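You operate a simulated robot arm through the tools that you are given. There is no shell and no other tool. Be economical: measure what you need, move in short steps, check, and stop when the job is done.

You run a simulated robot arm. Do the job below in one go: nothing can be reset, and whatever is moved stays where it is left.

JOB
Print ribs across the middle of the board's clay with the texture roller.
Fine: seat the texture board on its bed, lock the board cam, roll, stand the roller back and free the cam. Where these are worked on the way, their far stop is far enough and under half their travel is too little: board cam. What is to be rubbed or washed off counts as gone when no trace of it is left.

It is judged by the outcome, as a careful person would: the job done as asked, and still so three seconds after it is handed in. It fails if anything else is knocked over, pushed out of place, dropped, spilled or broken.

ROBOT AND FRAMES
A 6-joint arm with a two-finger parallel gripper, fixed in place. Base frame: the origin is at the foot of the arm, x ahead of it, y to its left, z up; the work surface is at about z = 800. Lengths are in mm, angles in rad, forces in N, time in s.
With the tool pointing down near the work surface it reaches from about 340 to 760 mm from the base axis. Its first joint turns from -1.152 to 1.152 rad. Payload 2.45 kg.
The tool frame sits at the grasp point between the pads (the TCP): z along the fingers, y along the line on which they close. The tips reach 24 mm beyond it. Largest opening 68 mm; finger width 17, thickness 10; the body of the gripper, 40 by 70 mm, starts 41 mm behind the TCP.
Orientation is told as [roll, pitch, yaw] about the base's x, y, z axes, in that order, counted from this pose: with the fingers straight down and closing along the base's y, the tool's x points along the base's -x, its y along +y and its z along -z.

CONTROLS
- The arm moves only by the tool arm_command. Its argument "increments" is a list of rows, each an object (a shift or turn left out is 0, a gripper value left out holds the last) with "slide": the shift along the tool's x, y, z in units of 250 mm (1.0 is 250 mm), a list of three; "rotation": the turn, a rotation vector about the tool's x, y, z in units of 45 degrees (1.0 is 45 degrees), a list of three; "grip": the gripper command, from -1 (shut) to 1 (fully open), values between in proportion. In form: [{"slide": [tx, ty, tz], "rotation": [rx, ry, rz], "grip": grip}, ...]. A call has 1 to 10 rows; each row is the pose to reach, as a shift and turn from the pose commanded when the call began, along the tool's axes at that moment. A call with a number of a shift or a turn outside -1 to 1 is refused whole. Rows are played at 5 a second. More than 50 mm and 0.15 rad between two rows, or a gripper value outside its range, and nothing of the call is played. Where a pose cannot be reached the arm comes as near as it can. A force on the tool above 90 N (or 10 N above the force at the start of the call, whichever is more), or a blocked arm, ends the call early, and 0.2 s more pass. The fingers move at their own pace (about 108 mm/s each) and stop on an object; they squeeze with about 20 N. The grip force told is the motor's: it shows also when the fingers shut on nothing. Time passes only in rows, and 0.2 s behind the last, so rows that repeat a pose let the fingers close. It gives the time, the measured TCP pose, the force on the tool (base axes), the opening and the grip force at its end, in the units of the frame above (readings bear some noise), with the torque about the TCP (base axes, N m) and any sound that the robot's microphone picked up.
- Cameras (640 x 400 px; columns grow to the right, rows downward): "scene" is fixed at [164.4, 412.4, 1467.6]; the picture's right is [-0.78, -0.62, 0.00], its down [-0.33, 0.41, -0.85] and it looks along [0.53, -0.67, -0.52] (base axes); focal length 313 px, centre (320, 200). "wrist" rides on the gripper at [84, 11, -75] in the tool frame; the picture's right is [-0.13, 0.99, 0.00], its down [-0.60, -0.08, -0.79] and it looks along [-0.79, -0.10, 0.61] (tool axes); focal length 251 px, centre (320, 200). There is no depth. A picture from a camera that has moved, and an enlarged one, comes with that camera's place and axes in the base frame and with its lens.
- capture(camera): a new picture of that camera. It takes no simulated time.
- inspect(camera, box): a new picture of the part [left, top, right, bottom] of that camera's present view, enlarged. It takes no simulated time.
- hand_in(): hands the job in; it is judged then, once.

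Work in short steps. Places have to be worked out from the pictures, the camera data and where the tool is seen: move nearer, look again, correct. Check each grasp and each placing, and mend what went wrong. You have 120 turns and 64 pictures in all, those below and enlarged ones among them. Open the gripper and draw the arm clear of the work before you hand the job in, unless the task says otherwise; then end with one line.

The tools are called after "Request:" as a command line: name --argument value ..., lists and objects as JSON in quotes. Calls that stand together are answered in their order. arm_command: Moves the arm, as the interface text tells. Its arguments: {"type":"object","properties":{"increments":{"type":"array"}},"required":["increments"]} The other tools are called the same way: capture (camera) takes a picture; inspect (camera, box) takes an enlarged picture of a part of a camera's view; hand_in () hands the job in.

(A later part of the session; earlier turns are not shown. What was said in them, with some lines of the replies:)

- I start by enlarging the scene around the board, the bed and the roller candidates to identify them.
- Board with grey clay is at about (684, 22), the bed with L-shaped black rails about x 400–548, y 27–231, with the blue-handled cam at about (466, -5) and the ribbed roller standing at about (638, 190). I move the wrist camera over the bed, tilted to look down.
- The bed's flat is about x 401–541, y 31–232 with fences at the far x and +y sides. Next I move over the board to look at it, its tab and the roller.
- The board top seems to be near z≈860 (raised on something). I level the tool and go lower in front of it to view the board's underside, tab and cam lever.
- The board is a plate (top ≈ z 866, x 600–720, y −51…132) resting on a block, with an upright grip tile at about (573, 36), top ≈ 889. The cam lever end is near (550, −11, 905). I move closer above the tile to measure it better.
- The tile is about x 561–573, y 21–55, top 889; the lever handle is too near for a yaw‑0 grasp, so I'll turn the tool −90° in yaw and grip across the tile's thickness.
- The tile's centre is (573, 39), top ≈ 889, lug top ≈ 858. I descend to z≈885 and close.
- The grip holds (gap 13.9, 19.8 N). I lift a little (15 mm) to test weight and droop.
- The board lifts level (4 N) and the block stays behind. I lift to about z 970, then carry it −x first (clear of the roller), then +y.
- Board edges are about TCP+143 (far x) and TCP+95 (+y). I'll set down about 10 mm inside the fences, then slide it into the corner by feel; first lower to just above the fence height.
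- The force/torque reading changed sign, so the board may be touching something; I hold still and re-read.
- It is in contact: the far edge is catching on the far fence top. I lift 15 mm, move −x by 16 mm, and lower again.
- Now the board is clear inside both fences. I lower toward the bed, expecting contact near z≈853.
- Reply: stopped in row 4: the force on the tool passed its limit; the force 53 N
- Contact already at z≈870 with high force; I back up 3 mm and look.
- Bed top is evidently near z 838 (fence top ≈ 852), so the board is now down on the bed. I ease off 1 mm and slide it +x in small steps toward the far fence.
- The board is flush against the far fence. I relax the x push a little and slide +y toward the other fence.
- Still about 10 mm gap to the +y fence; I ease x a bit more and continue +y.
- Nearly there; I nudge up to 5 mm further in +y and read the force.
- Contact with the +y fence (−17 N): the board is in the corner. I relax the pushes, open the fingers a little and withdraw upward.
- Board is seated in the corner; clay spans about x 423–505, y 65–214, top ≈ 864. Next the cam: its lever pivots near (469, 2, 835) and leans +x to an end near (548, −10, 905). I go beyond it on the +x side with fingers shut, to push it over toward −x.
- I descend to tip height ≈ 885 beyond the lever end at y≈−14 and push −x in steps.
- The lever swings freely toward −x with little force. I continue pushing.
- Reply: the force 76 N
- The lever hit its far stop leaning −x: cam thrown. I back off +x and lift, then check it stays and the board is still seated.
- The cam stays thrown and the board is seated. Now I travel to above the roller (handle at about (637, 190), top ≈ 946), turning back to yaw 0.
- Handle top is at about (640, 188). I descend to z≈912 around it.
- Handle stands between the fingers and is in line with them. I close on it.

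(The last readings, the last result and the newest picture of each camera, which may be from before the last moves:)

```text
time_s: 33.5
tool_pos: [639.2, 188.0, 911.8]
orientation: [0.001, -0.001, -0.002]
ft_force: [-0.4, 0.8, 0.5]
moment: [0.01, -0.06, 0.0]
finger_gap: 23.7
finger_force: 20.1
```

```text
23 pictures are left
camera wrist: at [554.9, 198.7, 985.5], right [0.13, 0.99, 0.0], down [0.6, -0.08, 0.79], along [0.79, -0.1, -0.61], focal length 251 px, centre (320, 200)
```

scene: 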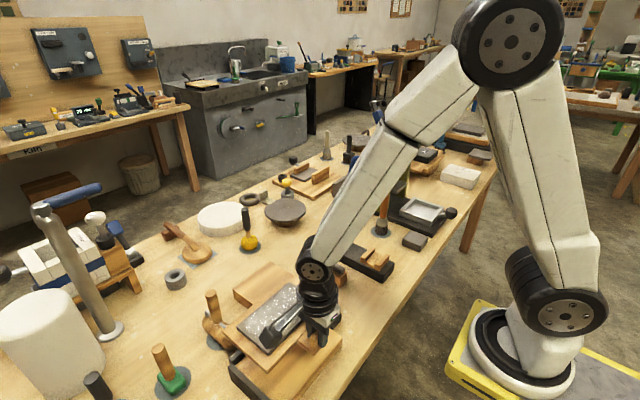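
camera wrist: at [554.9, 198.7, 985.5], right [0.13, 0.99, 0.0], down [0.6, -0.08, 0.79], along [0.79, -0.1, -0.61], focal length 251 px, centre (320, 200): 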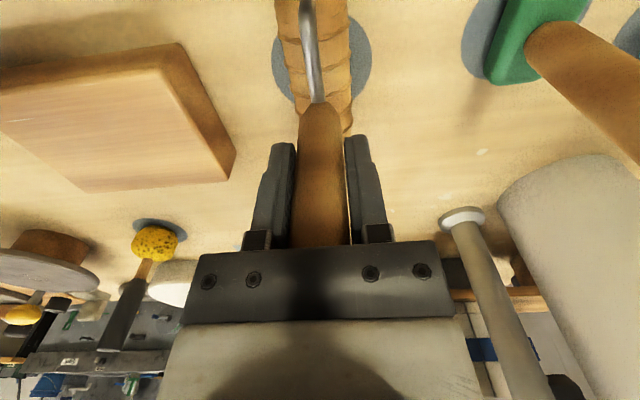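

Gripped (23.7 mm) with stand pose TCP (639, 188, 912). I lift it about 100 mm and check the hold.

Request:
arm_command --increments '[{"slide": [0, 0, -0.06], "grip": -1}, {"slide": [0, 0, -0.16], "grip": -1}, {"slide": [0, 0, -0.28], "grip": -1}, {"slide": [0, 0, -0.4], "grip": -1}, {"slide": [0, 0, -0.4], "grip": -1}]'

Request:
arm_command --increments '[{"slide": [0.14, 0, 0], "grip": -1}, {"slide": [0.28, 0, 0], "grip": -1}, {"slide": [0.42, 0, 0], "grip": -1}, {"slide": [0.56, 0, 0], "grip": -1}, {"slide": [0.7, 0.01, 0], "grip": -1}, {"slide": [0.7, 0.01, 0], "grip": -1}]'

Request:
capture --camera "wrist"

Request:
inspect --camera "scene" --box '[180, 240, 360, 400]'

```text
time_s: 34.7
tool_pos: [639.4, 188.0, 1011.5]
orientation: [0.001, 0.001, -0.001]
ft_force: [0.0, 0.2, -1.8]
moment: [0.01, 0.01, -0.05]
finger_gap: 23.5
finger_force: 20.1
```

```text
time_s: 36.1
tool_pos: [463.7, 192.6, 1011.5]
orientation: [0.0, 0.0, -0.002]
ft_force: [0.0, 0.0, -2.5]
moment: [0.01, -0.01, -0.02]
finger_gap: 23.9
finger_force: 19.5
```

```text
22 pictures are left
camera wrist: at [379.6, 200.2, 1086.2], right [0.13, 0.99, 0.0], down [0.6, -0.08, 0.79], along [0.79, -0.1, -0.61], focal length 251 px, centre (320, 200)
```

wrist: 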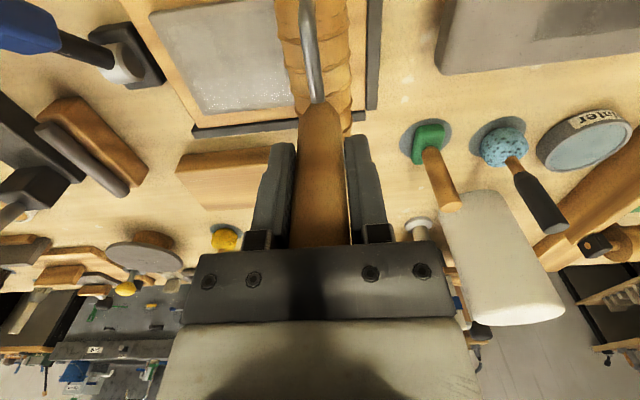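

```text
2.50 times, centred on (270, 320) of scene
camera zoom: at [164.4, 412.4, 1467.6], right [-0.78, -0.62, 0.0], down [-0.33, 0.41, -0.85], along [0.53, -0.67, -0.52], focal length 783 px, centre (445, -100)
```

zoom: 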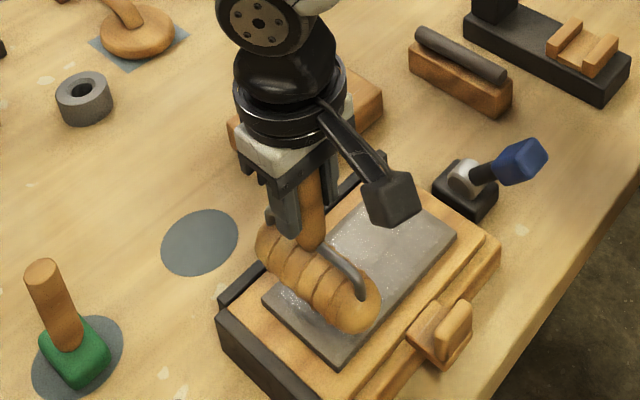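

Roller is hanging level over the board, clear pad left behind. I lower it toward the clay at y≈192 (contact expected near TCP z 975).

Request:
arm_command --increments '[{"slide": [0, 0, 0.05], "grip": -1}, {"slide": [0, 0, 0.1], "grip": -1}, {"slide": [0, 0, 0.126], "grip": -1}, {"slide": [0, 0, 0.134], "grip": -1}, {"slide": [0, 0, 0.134], "grip": -1}]'

```text
time_s: 37.3
tool_pos: [463.7, 190.7, 978.0]
orientation: [0.0, 0.0, 0.001]
ft_force: [-0.5, 1.6, -3.0]
moment: [0.0, 0.0, -0.01]
finger_gap: 24.0
finger_force: 20.0
```

No contact yet at 978; I go down in 2 mm steps.

Request:
arm_command --increments '[{"slide": [0, 0, 0.008], "grip": -1}, {"slide": [0, 0, 0.016], "grip": -1}, {"slide": [0, 0, 0.016], "grip": -1}]'

```text
time_s: 38.1
tool_pos: [463.0, 190.7, 972.8]
orientation: [0.001, 0.0, 0.0]
ft_force: [0.8, 0.2, -2.3]
moment: [0.0, 0.03, -0.03]
finger_gap: 24.0
finger_force: 19.8
```

Request:
arm_command --increments '[{"slide": [0, 0, 0.008], "grip": -1}, {"slide": [0, 0, 0.016], "grip": -1}, {"slide": [0, 0, 0.016], "grip": -1}]'

Request:
inspect --camera "scene" --box '[220, 290, 340, 390]'

```text
time_s: 38.9
tool_pos: [463.5, 191.2, 969.9]
orientation: [0.0, 0.0, 0.0]
ft_force: [0.0, 0.5, -2.7]
moment: [0.0, 0.0, 0.0]
finger_gap: 24.0
finger_force: 19.9
```

```text
4.00 times, centred on (280, 340) of scene
camera zoom: at [164.4, 412.4, 1467.6], right [-0.78, -0.62, 0.0], down [-0.33, 0.41, -0.85], along [0.53, -0.67, -0.52], focal length 1252 px, centre (480, -360)
```

zoom: 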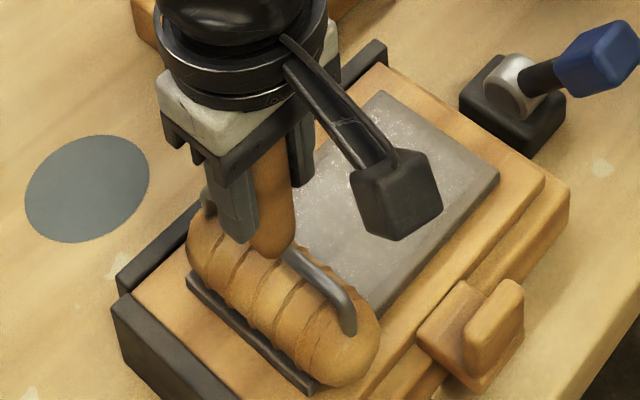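

Very close to the clay now. I go down further in small steps.

Request:
arm_command --increments '[{"slide": [0, 0, 0.006], "grip": -1}, {"slide": [0, 0, 0.012], "grip": -1}, {"slide": [0, 0, 0.012], "grip": -1}]'

```text
time_s: 39.7
tool_pos: [464.5, 191.1, 967.2]
orientation: [0.002, -0.001, 0.0]
ft_force: [-4.4, -1.6, 16.5]
moment: [-0.24, 0.0, -0.03]
finger_gap: 23.9
finger_force: 19.8
```

Contact with ~19 N pressing. I roll −y steadily and check.

Request:
arm_command --increments '[{"slide": [0, -0.04, 0], "grip": -1}, {"slide": [0, -0.08, 0], "grip": -1}, {"slide": [0, -0.12, 0], "grip": -1}, {"slide": [0, -0.16, 0], "grip": -1}, {"slide": [0, -0.2, 0], "grip": -1}]'

Request:
inspect --camera "scene" --box '[220, 290, 340, 390]'

```text
time_s: 40.9
tool_pos: [465.1, 141.1, 966.8]
orientation: [-0.001, -0.001, -0.001]
ft_force: [0.0, 7.0, 16.6]
moment: [0.45, 0.03, 0.01]
finger_gap: 24.1
finger_force: 19.4
```

```text
4.00 times, centred on (280, 340) of scene
camera zoom: at [164.1, 412.5, 1467.6], right [-0.78, -0.62, 0.0], down [-0.33, 0.41, -0.85], along [0.53, -0.67, -0.52], focal length 1252 px, centre (480, -360)
```

zoom: 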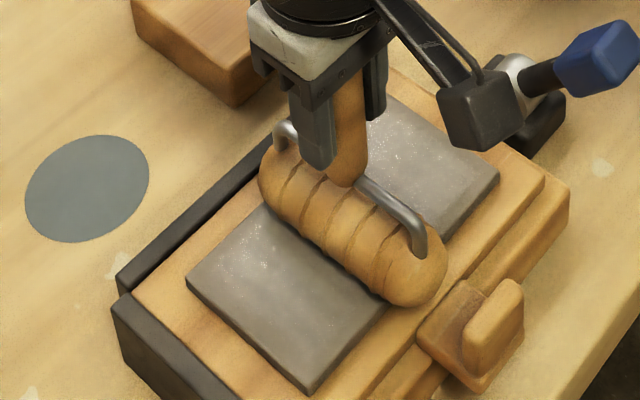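

No ribs visible yet; I continue the stroke with slightly more pressure and look again.

Request:
arm_command --increments '[{"slide": [0, -0.04, 0.004], "grip": -1}, {"slide": [0, -0.08, 0.004], "grip": -1}, {"slide": [0, -0.12, 0.004], "grip": -1}, {"slide": [0, -0.16, 0.004], "grip": -1}, {"slide": [0, -0.2, 0.004], "grip": -1}, {"slide": [0, -0.22, 0.004], "grip": -1}]'

Request:
inspect --camera "scene" --box '[220, 290, 340, 390]'

```text
time_s: 42.3
tool_pos: [464.9, 87.1, 966.5]
orientation: [0.0, -0.003, 0.0]
ft_force: [0.5, 8.9, 17.9]
moment: [0.56, 0.01, -0.02]
finger_gap: 24.0
finger_force: 20.3
```

```text
4.00 times, centred on (280, 340) of scene
camera zoom: at [164.1, 412.6, 1467.6], right [-0.78, -0.62, 0.0], down [-0.33, 0.41, -0.85], along [0.53, -0.67, -0.52], focal length 1252 px, centre (480, -360)
```

zoom: 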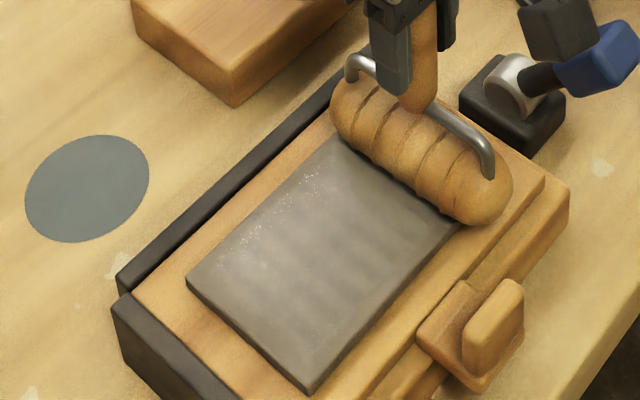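

Request:
inspect --camera "scene" --box '[260, 320, 315, 365]'

```text
8.89 times, centred on (288, 342) of scene
camera zoom: at [164.1, 412.6, 1467.6], right [-0.78, -0.62, 0.0], down [-0.33, 0.41, -0.85], along [0.53, -0.67, -0.52], focal length 2783 px, centre (609, -1067)
```

zoom: 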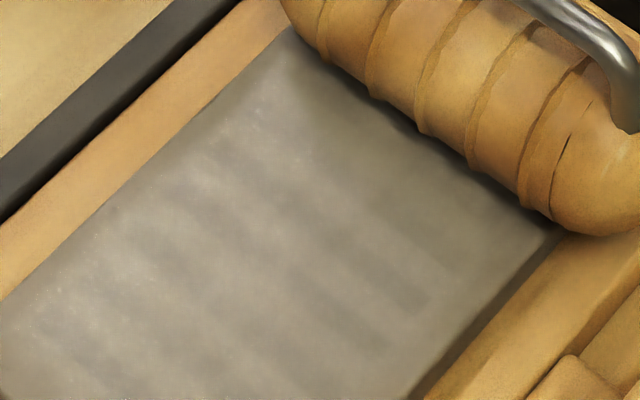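

Faint ribs are appearing across the clay. I roll back +y with the same pressure to strengthen them.

Request:
arm_command --increments '[{"slide": [0, 0.04, 0.004], "grip": -1}, {"slide": [0, 0.08, 0.004], "grip": -1}, {"slide": [0, 0.12, 0.004], "grip": -1}, {"slide": [0, 0.16, 0.004], "grip": -1}, {"slide": [0, 0.2, 0.004], "grip": -1}, {"slide": [0, 0.24, 0.004], "grip": -1}, {"slide": [0, 0.28, 0.004], "grip": -1}, {"slide": [0, 0.32, 0.004], "grip": -1}, {"slide": [0, 0.36, 0.004], "grip": -1}, {"slide": [0, 0.4, 0.004], "grip": -1}]'

Request:
inspect --camera "scene" --box '[240, 300, 330, 375]'

```text
time_s: 44.5
tool_pos: [464.0, 186.4, 964.3]
orientation: [0.001, -0.001, 0.0]
ft_force: [-0.2, -12.3, 29.7]
moment: [-0.65, -0.16, 0.02]
finger_gap: 24.0
finger_force: 20.1
```

```text
5.33 times, centred on (285, 338) of scene
camera zoom: at [163.9, 411.9, 1467.8], right [-0.78, -0.62, 0.0], down [-0.32, 0.41, -0.85], along [0.53, -0.67, -0.52], focal length 1670 px, centre (507, -533)
```

zoom: 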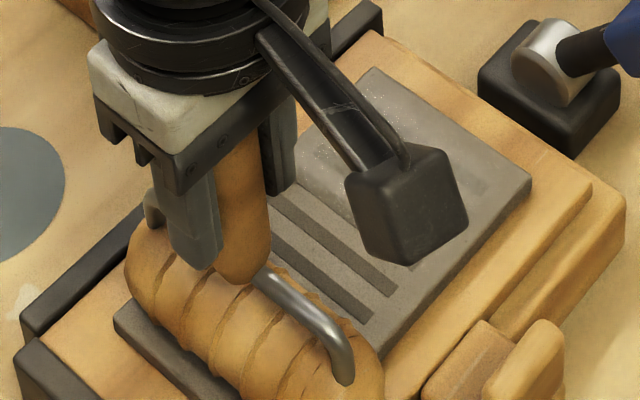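

The second pass prints clear ribs. I do another pass −y.

Request:
arm_command --increments '[{"slide": [0, -0.04, 0], "grip": -1}, {"slide": [0, -0.08, 0], "grip": -1}, {"slide": [0, -0.12, 0], "grip": -1}, {"slide": [0, -0.16, 0], "grip": -1}, {"slide": [0, -0.2, 0], "grip": -1}, {"slide": [0, -0.24, 0], "grip": -1}, {"slide": [0, -0.28, 0], "grip": -1}, {"slide": [0, -0.32, 0], "grip": -1}, {"slide": [0, -0.36, 0], "grip": -1}, {"slide": [0, -0.4, 0], "grip": -1}]'

Request:
inspect --camera "scene" --box '[240, 300, 330, 375]'

```text
time_s: 46.7
tool_pos: [465.2, 86.8, 965.3]
orientation: [0.002, -0.004, -0.002]
ft_force: [-0.3, 14.7, 33.0]
moment: [0.82, 0.23, -0.02]
finger_gap: 23.8
finger_force: 19.6
```

```text
5.33 times, centred on (285, 338) of scene
camera zoom: at [163.9, 412.7, 1467.6], right [-0.78, -0.62, 0.0], down [-0.32, 0.41, -0.85], along [0.53, -0.67, -0.52], focal length 1670 px, centre (507, -533)
```

zoom: 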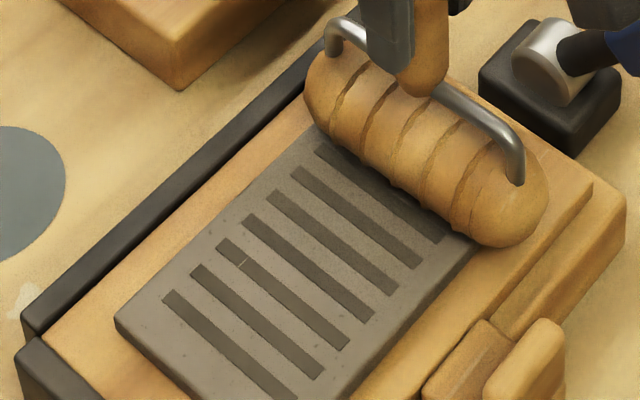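

Ribs are now clear across the clay, with one tiny nick; one last light pass back +y, then lift clear.

Request:
arm_command --increments '[{"slide": [0, 0.04, 0], "grip": -1}, {"slide": [0, 0.08, 0], "grip": -1}, {"slide": [0, 0.12, 0], "grip": -1}, {"slide": [0, 0.16, 0], "grip": -1}, {"slide": [0, 0.2, 0], "grip": -1}, {"slide": [0, 0.24, 0], "grip": -1}, {"slide": [0, 0.28, 0], "grip": -1}, {"slide": [0, 0.32, 0], "grip": -1}, {"slide": [0, 0.36, 0], "grip": -1}, {"slide": [0, 0.4, 0], "grip": -1}]'

Request:
arm_command --increments '[{"slide": [0, 0, -0.02], "grip": -1}, {"slide": [0, 0, -0.08], "grip": -1}, {"slide": [0, 0, -0.18], "grip": -1}, {"slide": [-0.14, 0, -0.18], "grip": -1}, {"slide": [-0.3, 0, -0.18], "grip": -1}, {"slide": [-0.46, 0, -0.18], "grip": -1}, {"slide": [-0.6, 0, -0.18], "grip": -1}, {"slide": [-0.7, 0, -0.18], "grip": -1}, {"slide": [-0.7, 0, -0.18], "grip": -1}]'

Request:
inspect --camera "scene" --box '[180, 250, 340, 390]'

Request:
capture --camera "wrist"

```text
time_s: 48.9
tool_pos: [464.2, 185.4, 967.2]
orientation: [0.001, -0.001, 0.0]
ft_force: [-0.1, -8.9, 20.5]
moment: [-0.5, -0.29, -0.08]
finger_gap: 23.7
finger_force: 19.9
```

```text
time_s: 50.9
tool_pos: [638.2, 186.5, 1010.5]
orientation: [-0.001, 0.001, -0.001]
ft_force: [-0.6, -1.0, -2.4]
moment: [-0.03, 0.0, 0.0]
finger_gap: 23.7
finger_force: 20.0
```

```text
2.86 times, centred on (260, 320) of scene
camera zoom: at [164.5, 412.4, 1467.6], right [-0.78, -0.62, 0.0], down [-0.33, 0.41, -0.85], along [0.53, -0.67, -0.52], focal length 894 px, centre (491, -143)
```

zoom: 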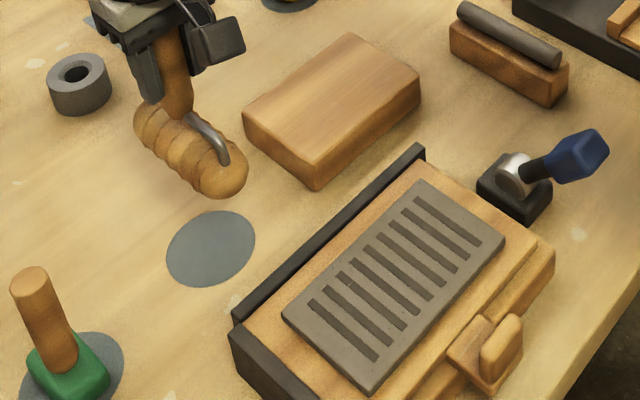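

```text
13 pictures are left
camera wrist: at [554.8, 195.6, 1084.7], right [0.13, 0.99, 0.0], down [0.6, -0.08, 0.79], along [0.79, -0.1, -0.61], focal length 251 px, centre (320, 200)
```

wrist: 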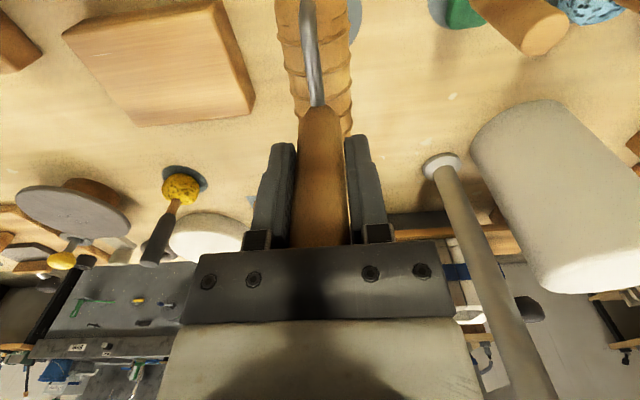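

Ribs are cleanly printed. I lower the roller back on its pad, to the recorded pose, stopping just above.

Request:
arm_command --increments '[{"slide": [-0.004, 0.006, 0.14], "grip": -1}, {"slide": [-0.004, 0.006, 0.28], "grip": -1}, {"slide": [-0.004, 0.006, 0.36], "grip": -1}, {"slide": [-0.004, 0.006, 0.38], "grip": -1}, {"slide": [-0.004, 0.006, 0.38], "grip": -1}]'

```text
time_s: 52.1
tool_pos: [639.4, 187.8, 915.5]
orientation: [0.001, 0.0, 0.001]
ft_force: [-0.5, 0.3, -2.4]
moment: [-0.02, 0.0, -0.02]
finger_gap: 23.8
finger_force: 20.1
```

Request:
arm_command --increments '[{"slide": [0, 0, 0.006], "grip": -1}, {"slide": [0, 0, 0.012], "grip": -1}, {"slide": [0, 0, 0.015], "grip": -1}, {"slide": [0, 0, 0.015], "grip": -1}]'

```text
time_s: 53.1
tool_pos: [639.7, 188.2, 910.7]
orientation: [-0.001, 0.0, -0.001]
ft_force: [-0.6, -0.2, -2.2]
moment: [0.0, 0.0, 0.0]
finger_gap: 23.8
finger_force: 20.0
```

Still hanging; a couple more millimetres down.

Request:
arm_command --increments '[{"slide": [0, 0, 0.004], "grip": -1}, {"slide": [0, 0, 0.008], "grip": -1}, {"slide": [0, 0, 0.008], "grip": -1}]'

```text
time_s: 53.9
tool_pos: [640.5, 189.4, 908.3]
orientation: [-0.001, 0.001, -0.002]
ft_force: [-0.8, 0.9, -3.1]
moment: [0.01, -0.01, 0.01]
finger_gap: 23.6
finger_force: 19.6
```

Request:
arm_command --increments '[{"slide": [0, 0, 0.004], "grip": -1}, {"slide": [0, 0, 0.008], "grip": -1}, {"slide": [0, 0, 0.008], "grip": -1}]'

Request:
inspect --camera "scene" --box '[180, 260, 290, 360]'

```text
time_s: 54.7
tool_pos: [640.4, 187.5, 908.4]
orientation: [0.001, -0.003, 0.001]
ft_force: [-6.0, -0.6, 15.5]
moment: [-0.14, 0.59, -0.03]
finger_gap: 23.8
finger_force: 20.1
```

```text
4.00 times, centred on (235, 310) of scene
camera zoom: at [163.9, 412.3, 1467.7], right [-0.78, -0.62, 0.0], down [-0.32, 0.41, -0.85], along [0.53, -0.67, -0.52], focal length 1252 px, centre (660, -240)
```

zoom: 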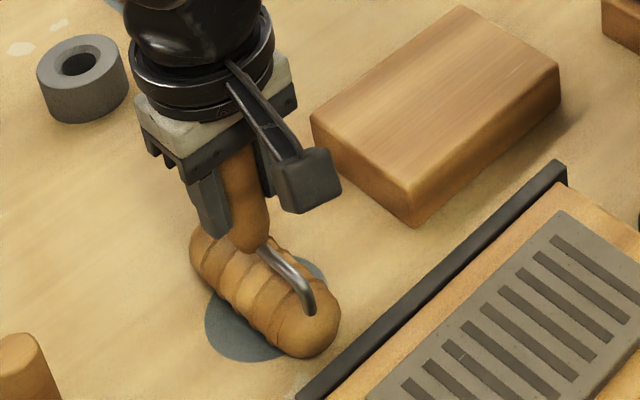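

It is down on the pad at the original place. I ease off 1 mm, open, and check that it stands before withdrawing.

Request:
arm_command --increments '[{"slide": [0, 0, -0.005], "grip": -1}, {"slide": [0, 0, -0.005], "grip": -0.2}, {"slide": [0, 0, -0.005], "grip": 0.1}, {"slide": [0, 0, -0.005], "grip": 0.5}, {"slide": [0, 0, -0.005], "grip": 0.7}]'

Request:
arm_command --increments '[{"slide": [0, 0, -0.1], "grip": 0.7}, {"slide": [0, 0, -0.26], "grip": 0.7}, {"slide": [0, 0, -0.44], "grip": 0.7}, {"slide": [0, 0, -0.5], "grip": 0.7}]'

Request:
inspect --camera "scene" --box '[180, 250, 340, 390]'

```text
time_s: 55.9
tool_pos: [640.0, 188.5, 909.1]
orientation: [-0.001, -0.002, -0.002]
ft_force: [2.4, 1.3, 10.3]
moment: [-0.05, 0.05, 0.0]
finger_gap: 58.0
finger_force: 0.0
```

```text
time_s: 56.9
tool_pos: [640.6, 187.2, 1034.1]
orientation: [0.0, 0.0, 0.0]
ft_force: [0.4, -0.4, 0.4]
moment: [0.01, 0.01, -0.01]
finger_gap: 57.7
finger_force: 0.1
```

```text
2.86 times, centred on (260, 320) of scene
camera zoom: at [164.4, 412.4, 1467.6], right [-0.78, -0.62, 0.0], down [-0.33, 0.41, -0.85], along [0.53, -0.67, -0.52], focal length 894 px, centre (491, -143)
```

zoom: 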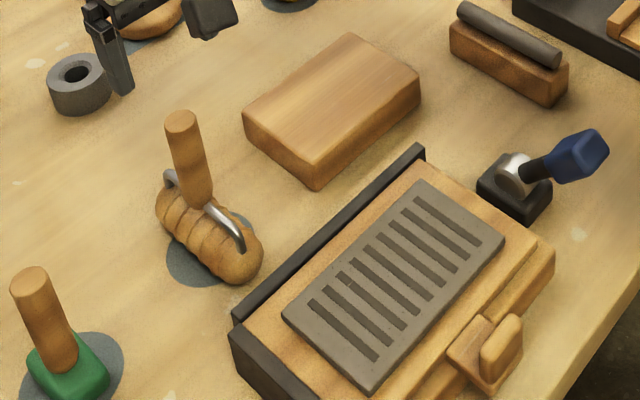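

Roller stands on its pad and the print looks good. Next I free the cam: move to the −x side of the lever (end near x≈393), at a safe height with fingers shut.

Request:
arm_command --increments '[{"slide": [0.12, -0.1, 0], "grip": 0}, {"slide": [0.24, -0.2, 0], "grip": -1}, {"slide": [0.36, -0.3, 0], "grip": -1}, {"slide": [0.48, -0.4, 0], "grip": -1}, {"slide": [0.6, -0.5, 0], "grip": -1}, {"slide": [0.72, -0.6, 0], "grip": -1}, {"slide": [0.84, -0.7, 0], "grip": -1}, {"slide": [0.96, -0.8, 0], "grip": -1}]'

Request:
arm_command --increments '[{"slide": [0.08, -0.01, 0.1], "grip": -1}, {"slide": [0.15, -0.01, 0.2], "grip": -1}, {"slide": [0.15, -0.01, 0.2], "grip": -1}]'

Request:
capture --camera "wrist"

```text
time_s: 58.7
tool_pos: [400.1, -13.5, 1033.8]
orientation: [0.0, -0.001, 0.0]
ft_force: [0.0, 0.0, 0.1]
moment: [-0.04, -0.03, 0.01]
finger_gap: 0.1
finger_force: 20.1
```

```text
time_s: 59.5
tool_pos: [361.7, -13.7, 984.3]
orientation: [0.0, -0.002, 0.0]
ft_force: [-0.6, -0.3, 0.6]
moment: [0.0, 0.01, 0.0]
finger_gap: 0.0
finger_force: 19.9
```

```text
10 pictures are left
camera wrist: at [277.8, -4.6, 1057.8], right [0.13, 0.99, 0.0], down [0.6, -0.08, 0.79], along [0.79, -0.1, -0.61], focal length 251 px, centre (320, 200)
```

wrist: 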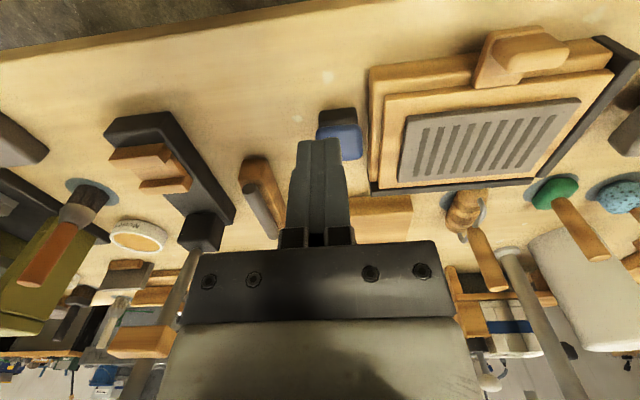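

The handle end is near (398, −4). I descend to z≈898 on its −x side and push +x in steps.

Request:
arm_command --increments '[{"slide": [0, 0.028, 0.17], "grip": -1}, {"slide": [0, 0.028, 0.345], "grip": -1}, {"slide": [-0.06, 0.028, 0.345], "grip": -1}, {"slide": [-0.12, 0.028, 0.345], "grip": -1}, {"slide": [-0.18, 0.028, 0.345], "grip": -1}, {"slide": [-0.24, 0.028, 0.345], "grip": -1}, {"slide": [-0.3, 0.028, 0.345], "grip": -1}]'

Request:
inspect --camera "scene" --box '[220, 240, 400, 380]'

```text
time_s: 60.7
tool_pos: [396.4, -6.9, 897.5]
orientation: [0.0, 0.019, 0.001]
ft_force: [-21.0, -0.5, 44.1]
moment: [0.13, -1.73, 0.09]
finger_gap: 0.0
finger_force: 19.8
stopped in row 6: the force on the tool passed its limit (the readings are from after the stop); the commanded pose is now the measured one
```

```text
2.86 times, centred on (310, 310) of scene
camera zoom: at [163.2, 412.4, 1467.7], right [-0.78, -0.62, 0.0], down [-0.32, 0.41, -0.85], along [0.53, -0.67, -0.52], focal length 894 px, centre (349, -114)
```

zoom: 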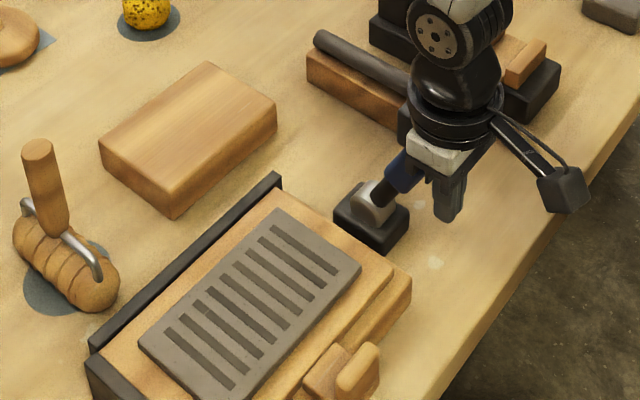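

The handle end seems to be jamming up under the palm. I back off slightly, raise 22 mm, and push again.

Request:
arm_command --increments '[{"slide": [0.03, 0, 0], "grip": -1}, {"slide": [0.03, 0, -0.088], "grip": -1}, {"slide": [0, 0, -0.088], "grip": -1}, {"slide": [-0.05, 0, -0.088], "grip": -1}, {"slide": [-0.1, 0, -0.088], "grip": -1}, {"slide": [-0.14, 0, -0.088], "grip": -1}]'

Request:
inspect --camera "scene" --box '[260, 240, 400, 350]'

```text
time_s: 62.1
tool_pos: [434.1, -7.7, 918.4]
orientation: [-0.001, 0.018, 0.0]
ft_force: [-1.1, -0.1, 0.4]
moment: [0.05, -0.02, 0.05]
finger_gap: 0.0
finger_force: 20.4
```

```text
3.64 times, centred on (330, 295) of scene
camera zoom: at [164.4, 412.4, 1467.6], right [-0.78, -0.62, 0.0], down [-0.33, 0.41, -0.85], along [0.53, -0.67, -0.52], focal length 1138 px, centre (284, -146)
```

zoom: 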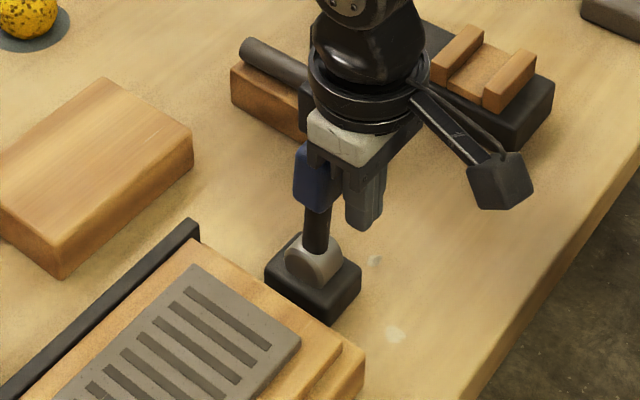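

The lever is over vertical; I keep pushing +x while lowering slightly, to its free stop.

Request:
arm_command --increments '[{"slide": [-0.06, 0, 0], "grip": -1}, {"slide": [-0.12, 0, 0.02], "grip": -1}, {"slide": [-0.18, 0, 0.04], "grip": -1}, {"slide": [-0.23, 0, 0.05], "grip": -1}, {"slide": [-0.27, 0, 0.05], "grip": -1}, {"slide": [-0.3, 0, 0.05], "grip": -1}]'

Request:
inspect --camera "scene" --box '[220, 240, 400, 380]'

```text
time_s: 63.5
tool_pos: [494.1, -7.7, 905.5]
orientation: [0.003, 0.06, 0.002]
ft_force: [-20.8, -1.1, 33.4]
moment: [0.03, 0.31, 0.04]
finger_gap: 0.0
finger_force: 19.4
stopped in row 6: the force on the tool passed its limit (the readings are from after the stop); the commanded pose is now the measured one
```

```text
2.86 times, centred on (310, 310) of scene
camera zoom: at [163.3, 412.4, 1467.7], right [-0.78, -0.62, 0.0], down [-0.32, 0.41, -0.85], along [0.53, -0.67, -0.52], focal length 894 px, centre (349, -114)
```

zoom: 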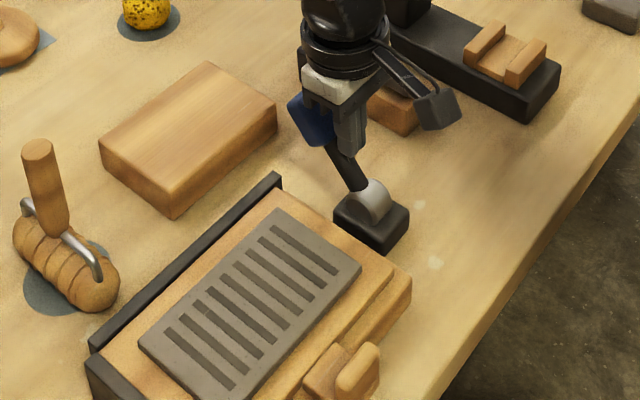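

It hit its stop leaning +x like at the start. I back off −x, lift clear and look from above.

Request:
arm_command --increments '[{"slide": [0.06, 0, 0], "grip": -1}, {"slide": [0.12, 0, 0], "grip": -1}, {"slide": [0.16, 0, -0.12], "grip": -1}, {"slide": [0.2, 0, -0.3], "grip": -1}, {"slide": [0.24, 0.03, -0.48], "grip": 0}, {"slide": [0.24, 0.06, -0.66], "grip": 1}, {"slide": [0.24, 0.1, -0.8], "grip": 1}]'

Request:
inspect --camera "scene" --box '[200, 240, 380, 390]'

Request:
capture --camera "scene"

```text
time_s: 65.1
tool_pos: [448.4, 16.6, 1106.8]
orientation: [0.002, 0.054, 0.001]
ft_force: [0.6, -0.3, 0.1]
moment: [0.02, -0.04, -0.02]
finger_gap: 68.1
finger_force: 0.1
```

```text
2.67 times, centred on (290, 315) of scene
camera zoom: at [164.4, 412.4, 1467.6], right [-0.78, -0.62, 0.0], down [-0.33, 0.41, -0.85], along [0.53, -0.67, -0.52], focal length 835 px, centre (400, -107)
```

zoom: 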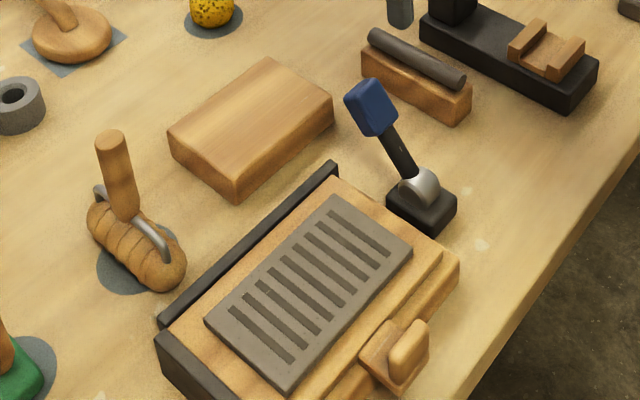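

```text
5 pictures are left
```

scene: 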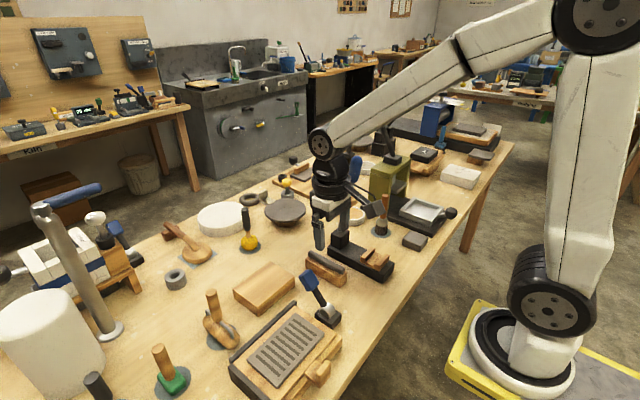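

The lever is back in its starting position, the roller stands on its pad, and the board is in place with clear ribs. The gripper is open and the arm is clear, so I hand in.

Request:
hand_in

```text
The job is handed in.
```

The board is seated in the corner of its bed and ribs are printed across the middle of its clay. The roller is back on its pad, the board cam was locked to its stop for rolling and is now free again, and nothing else was seen out of place.
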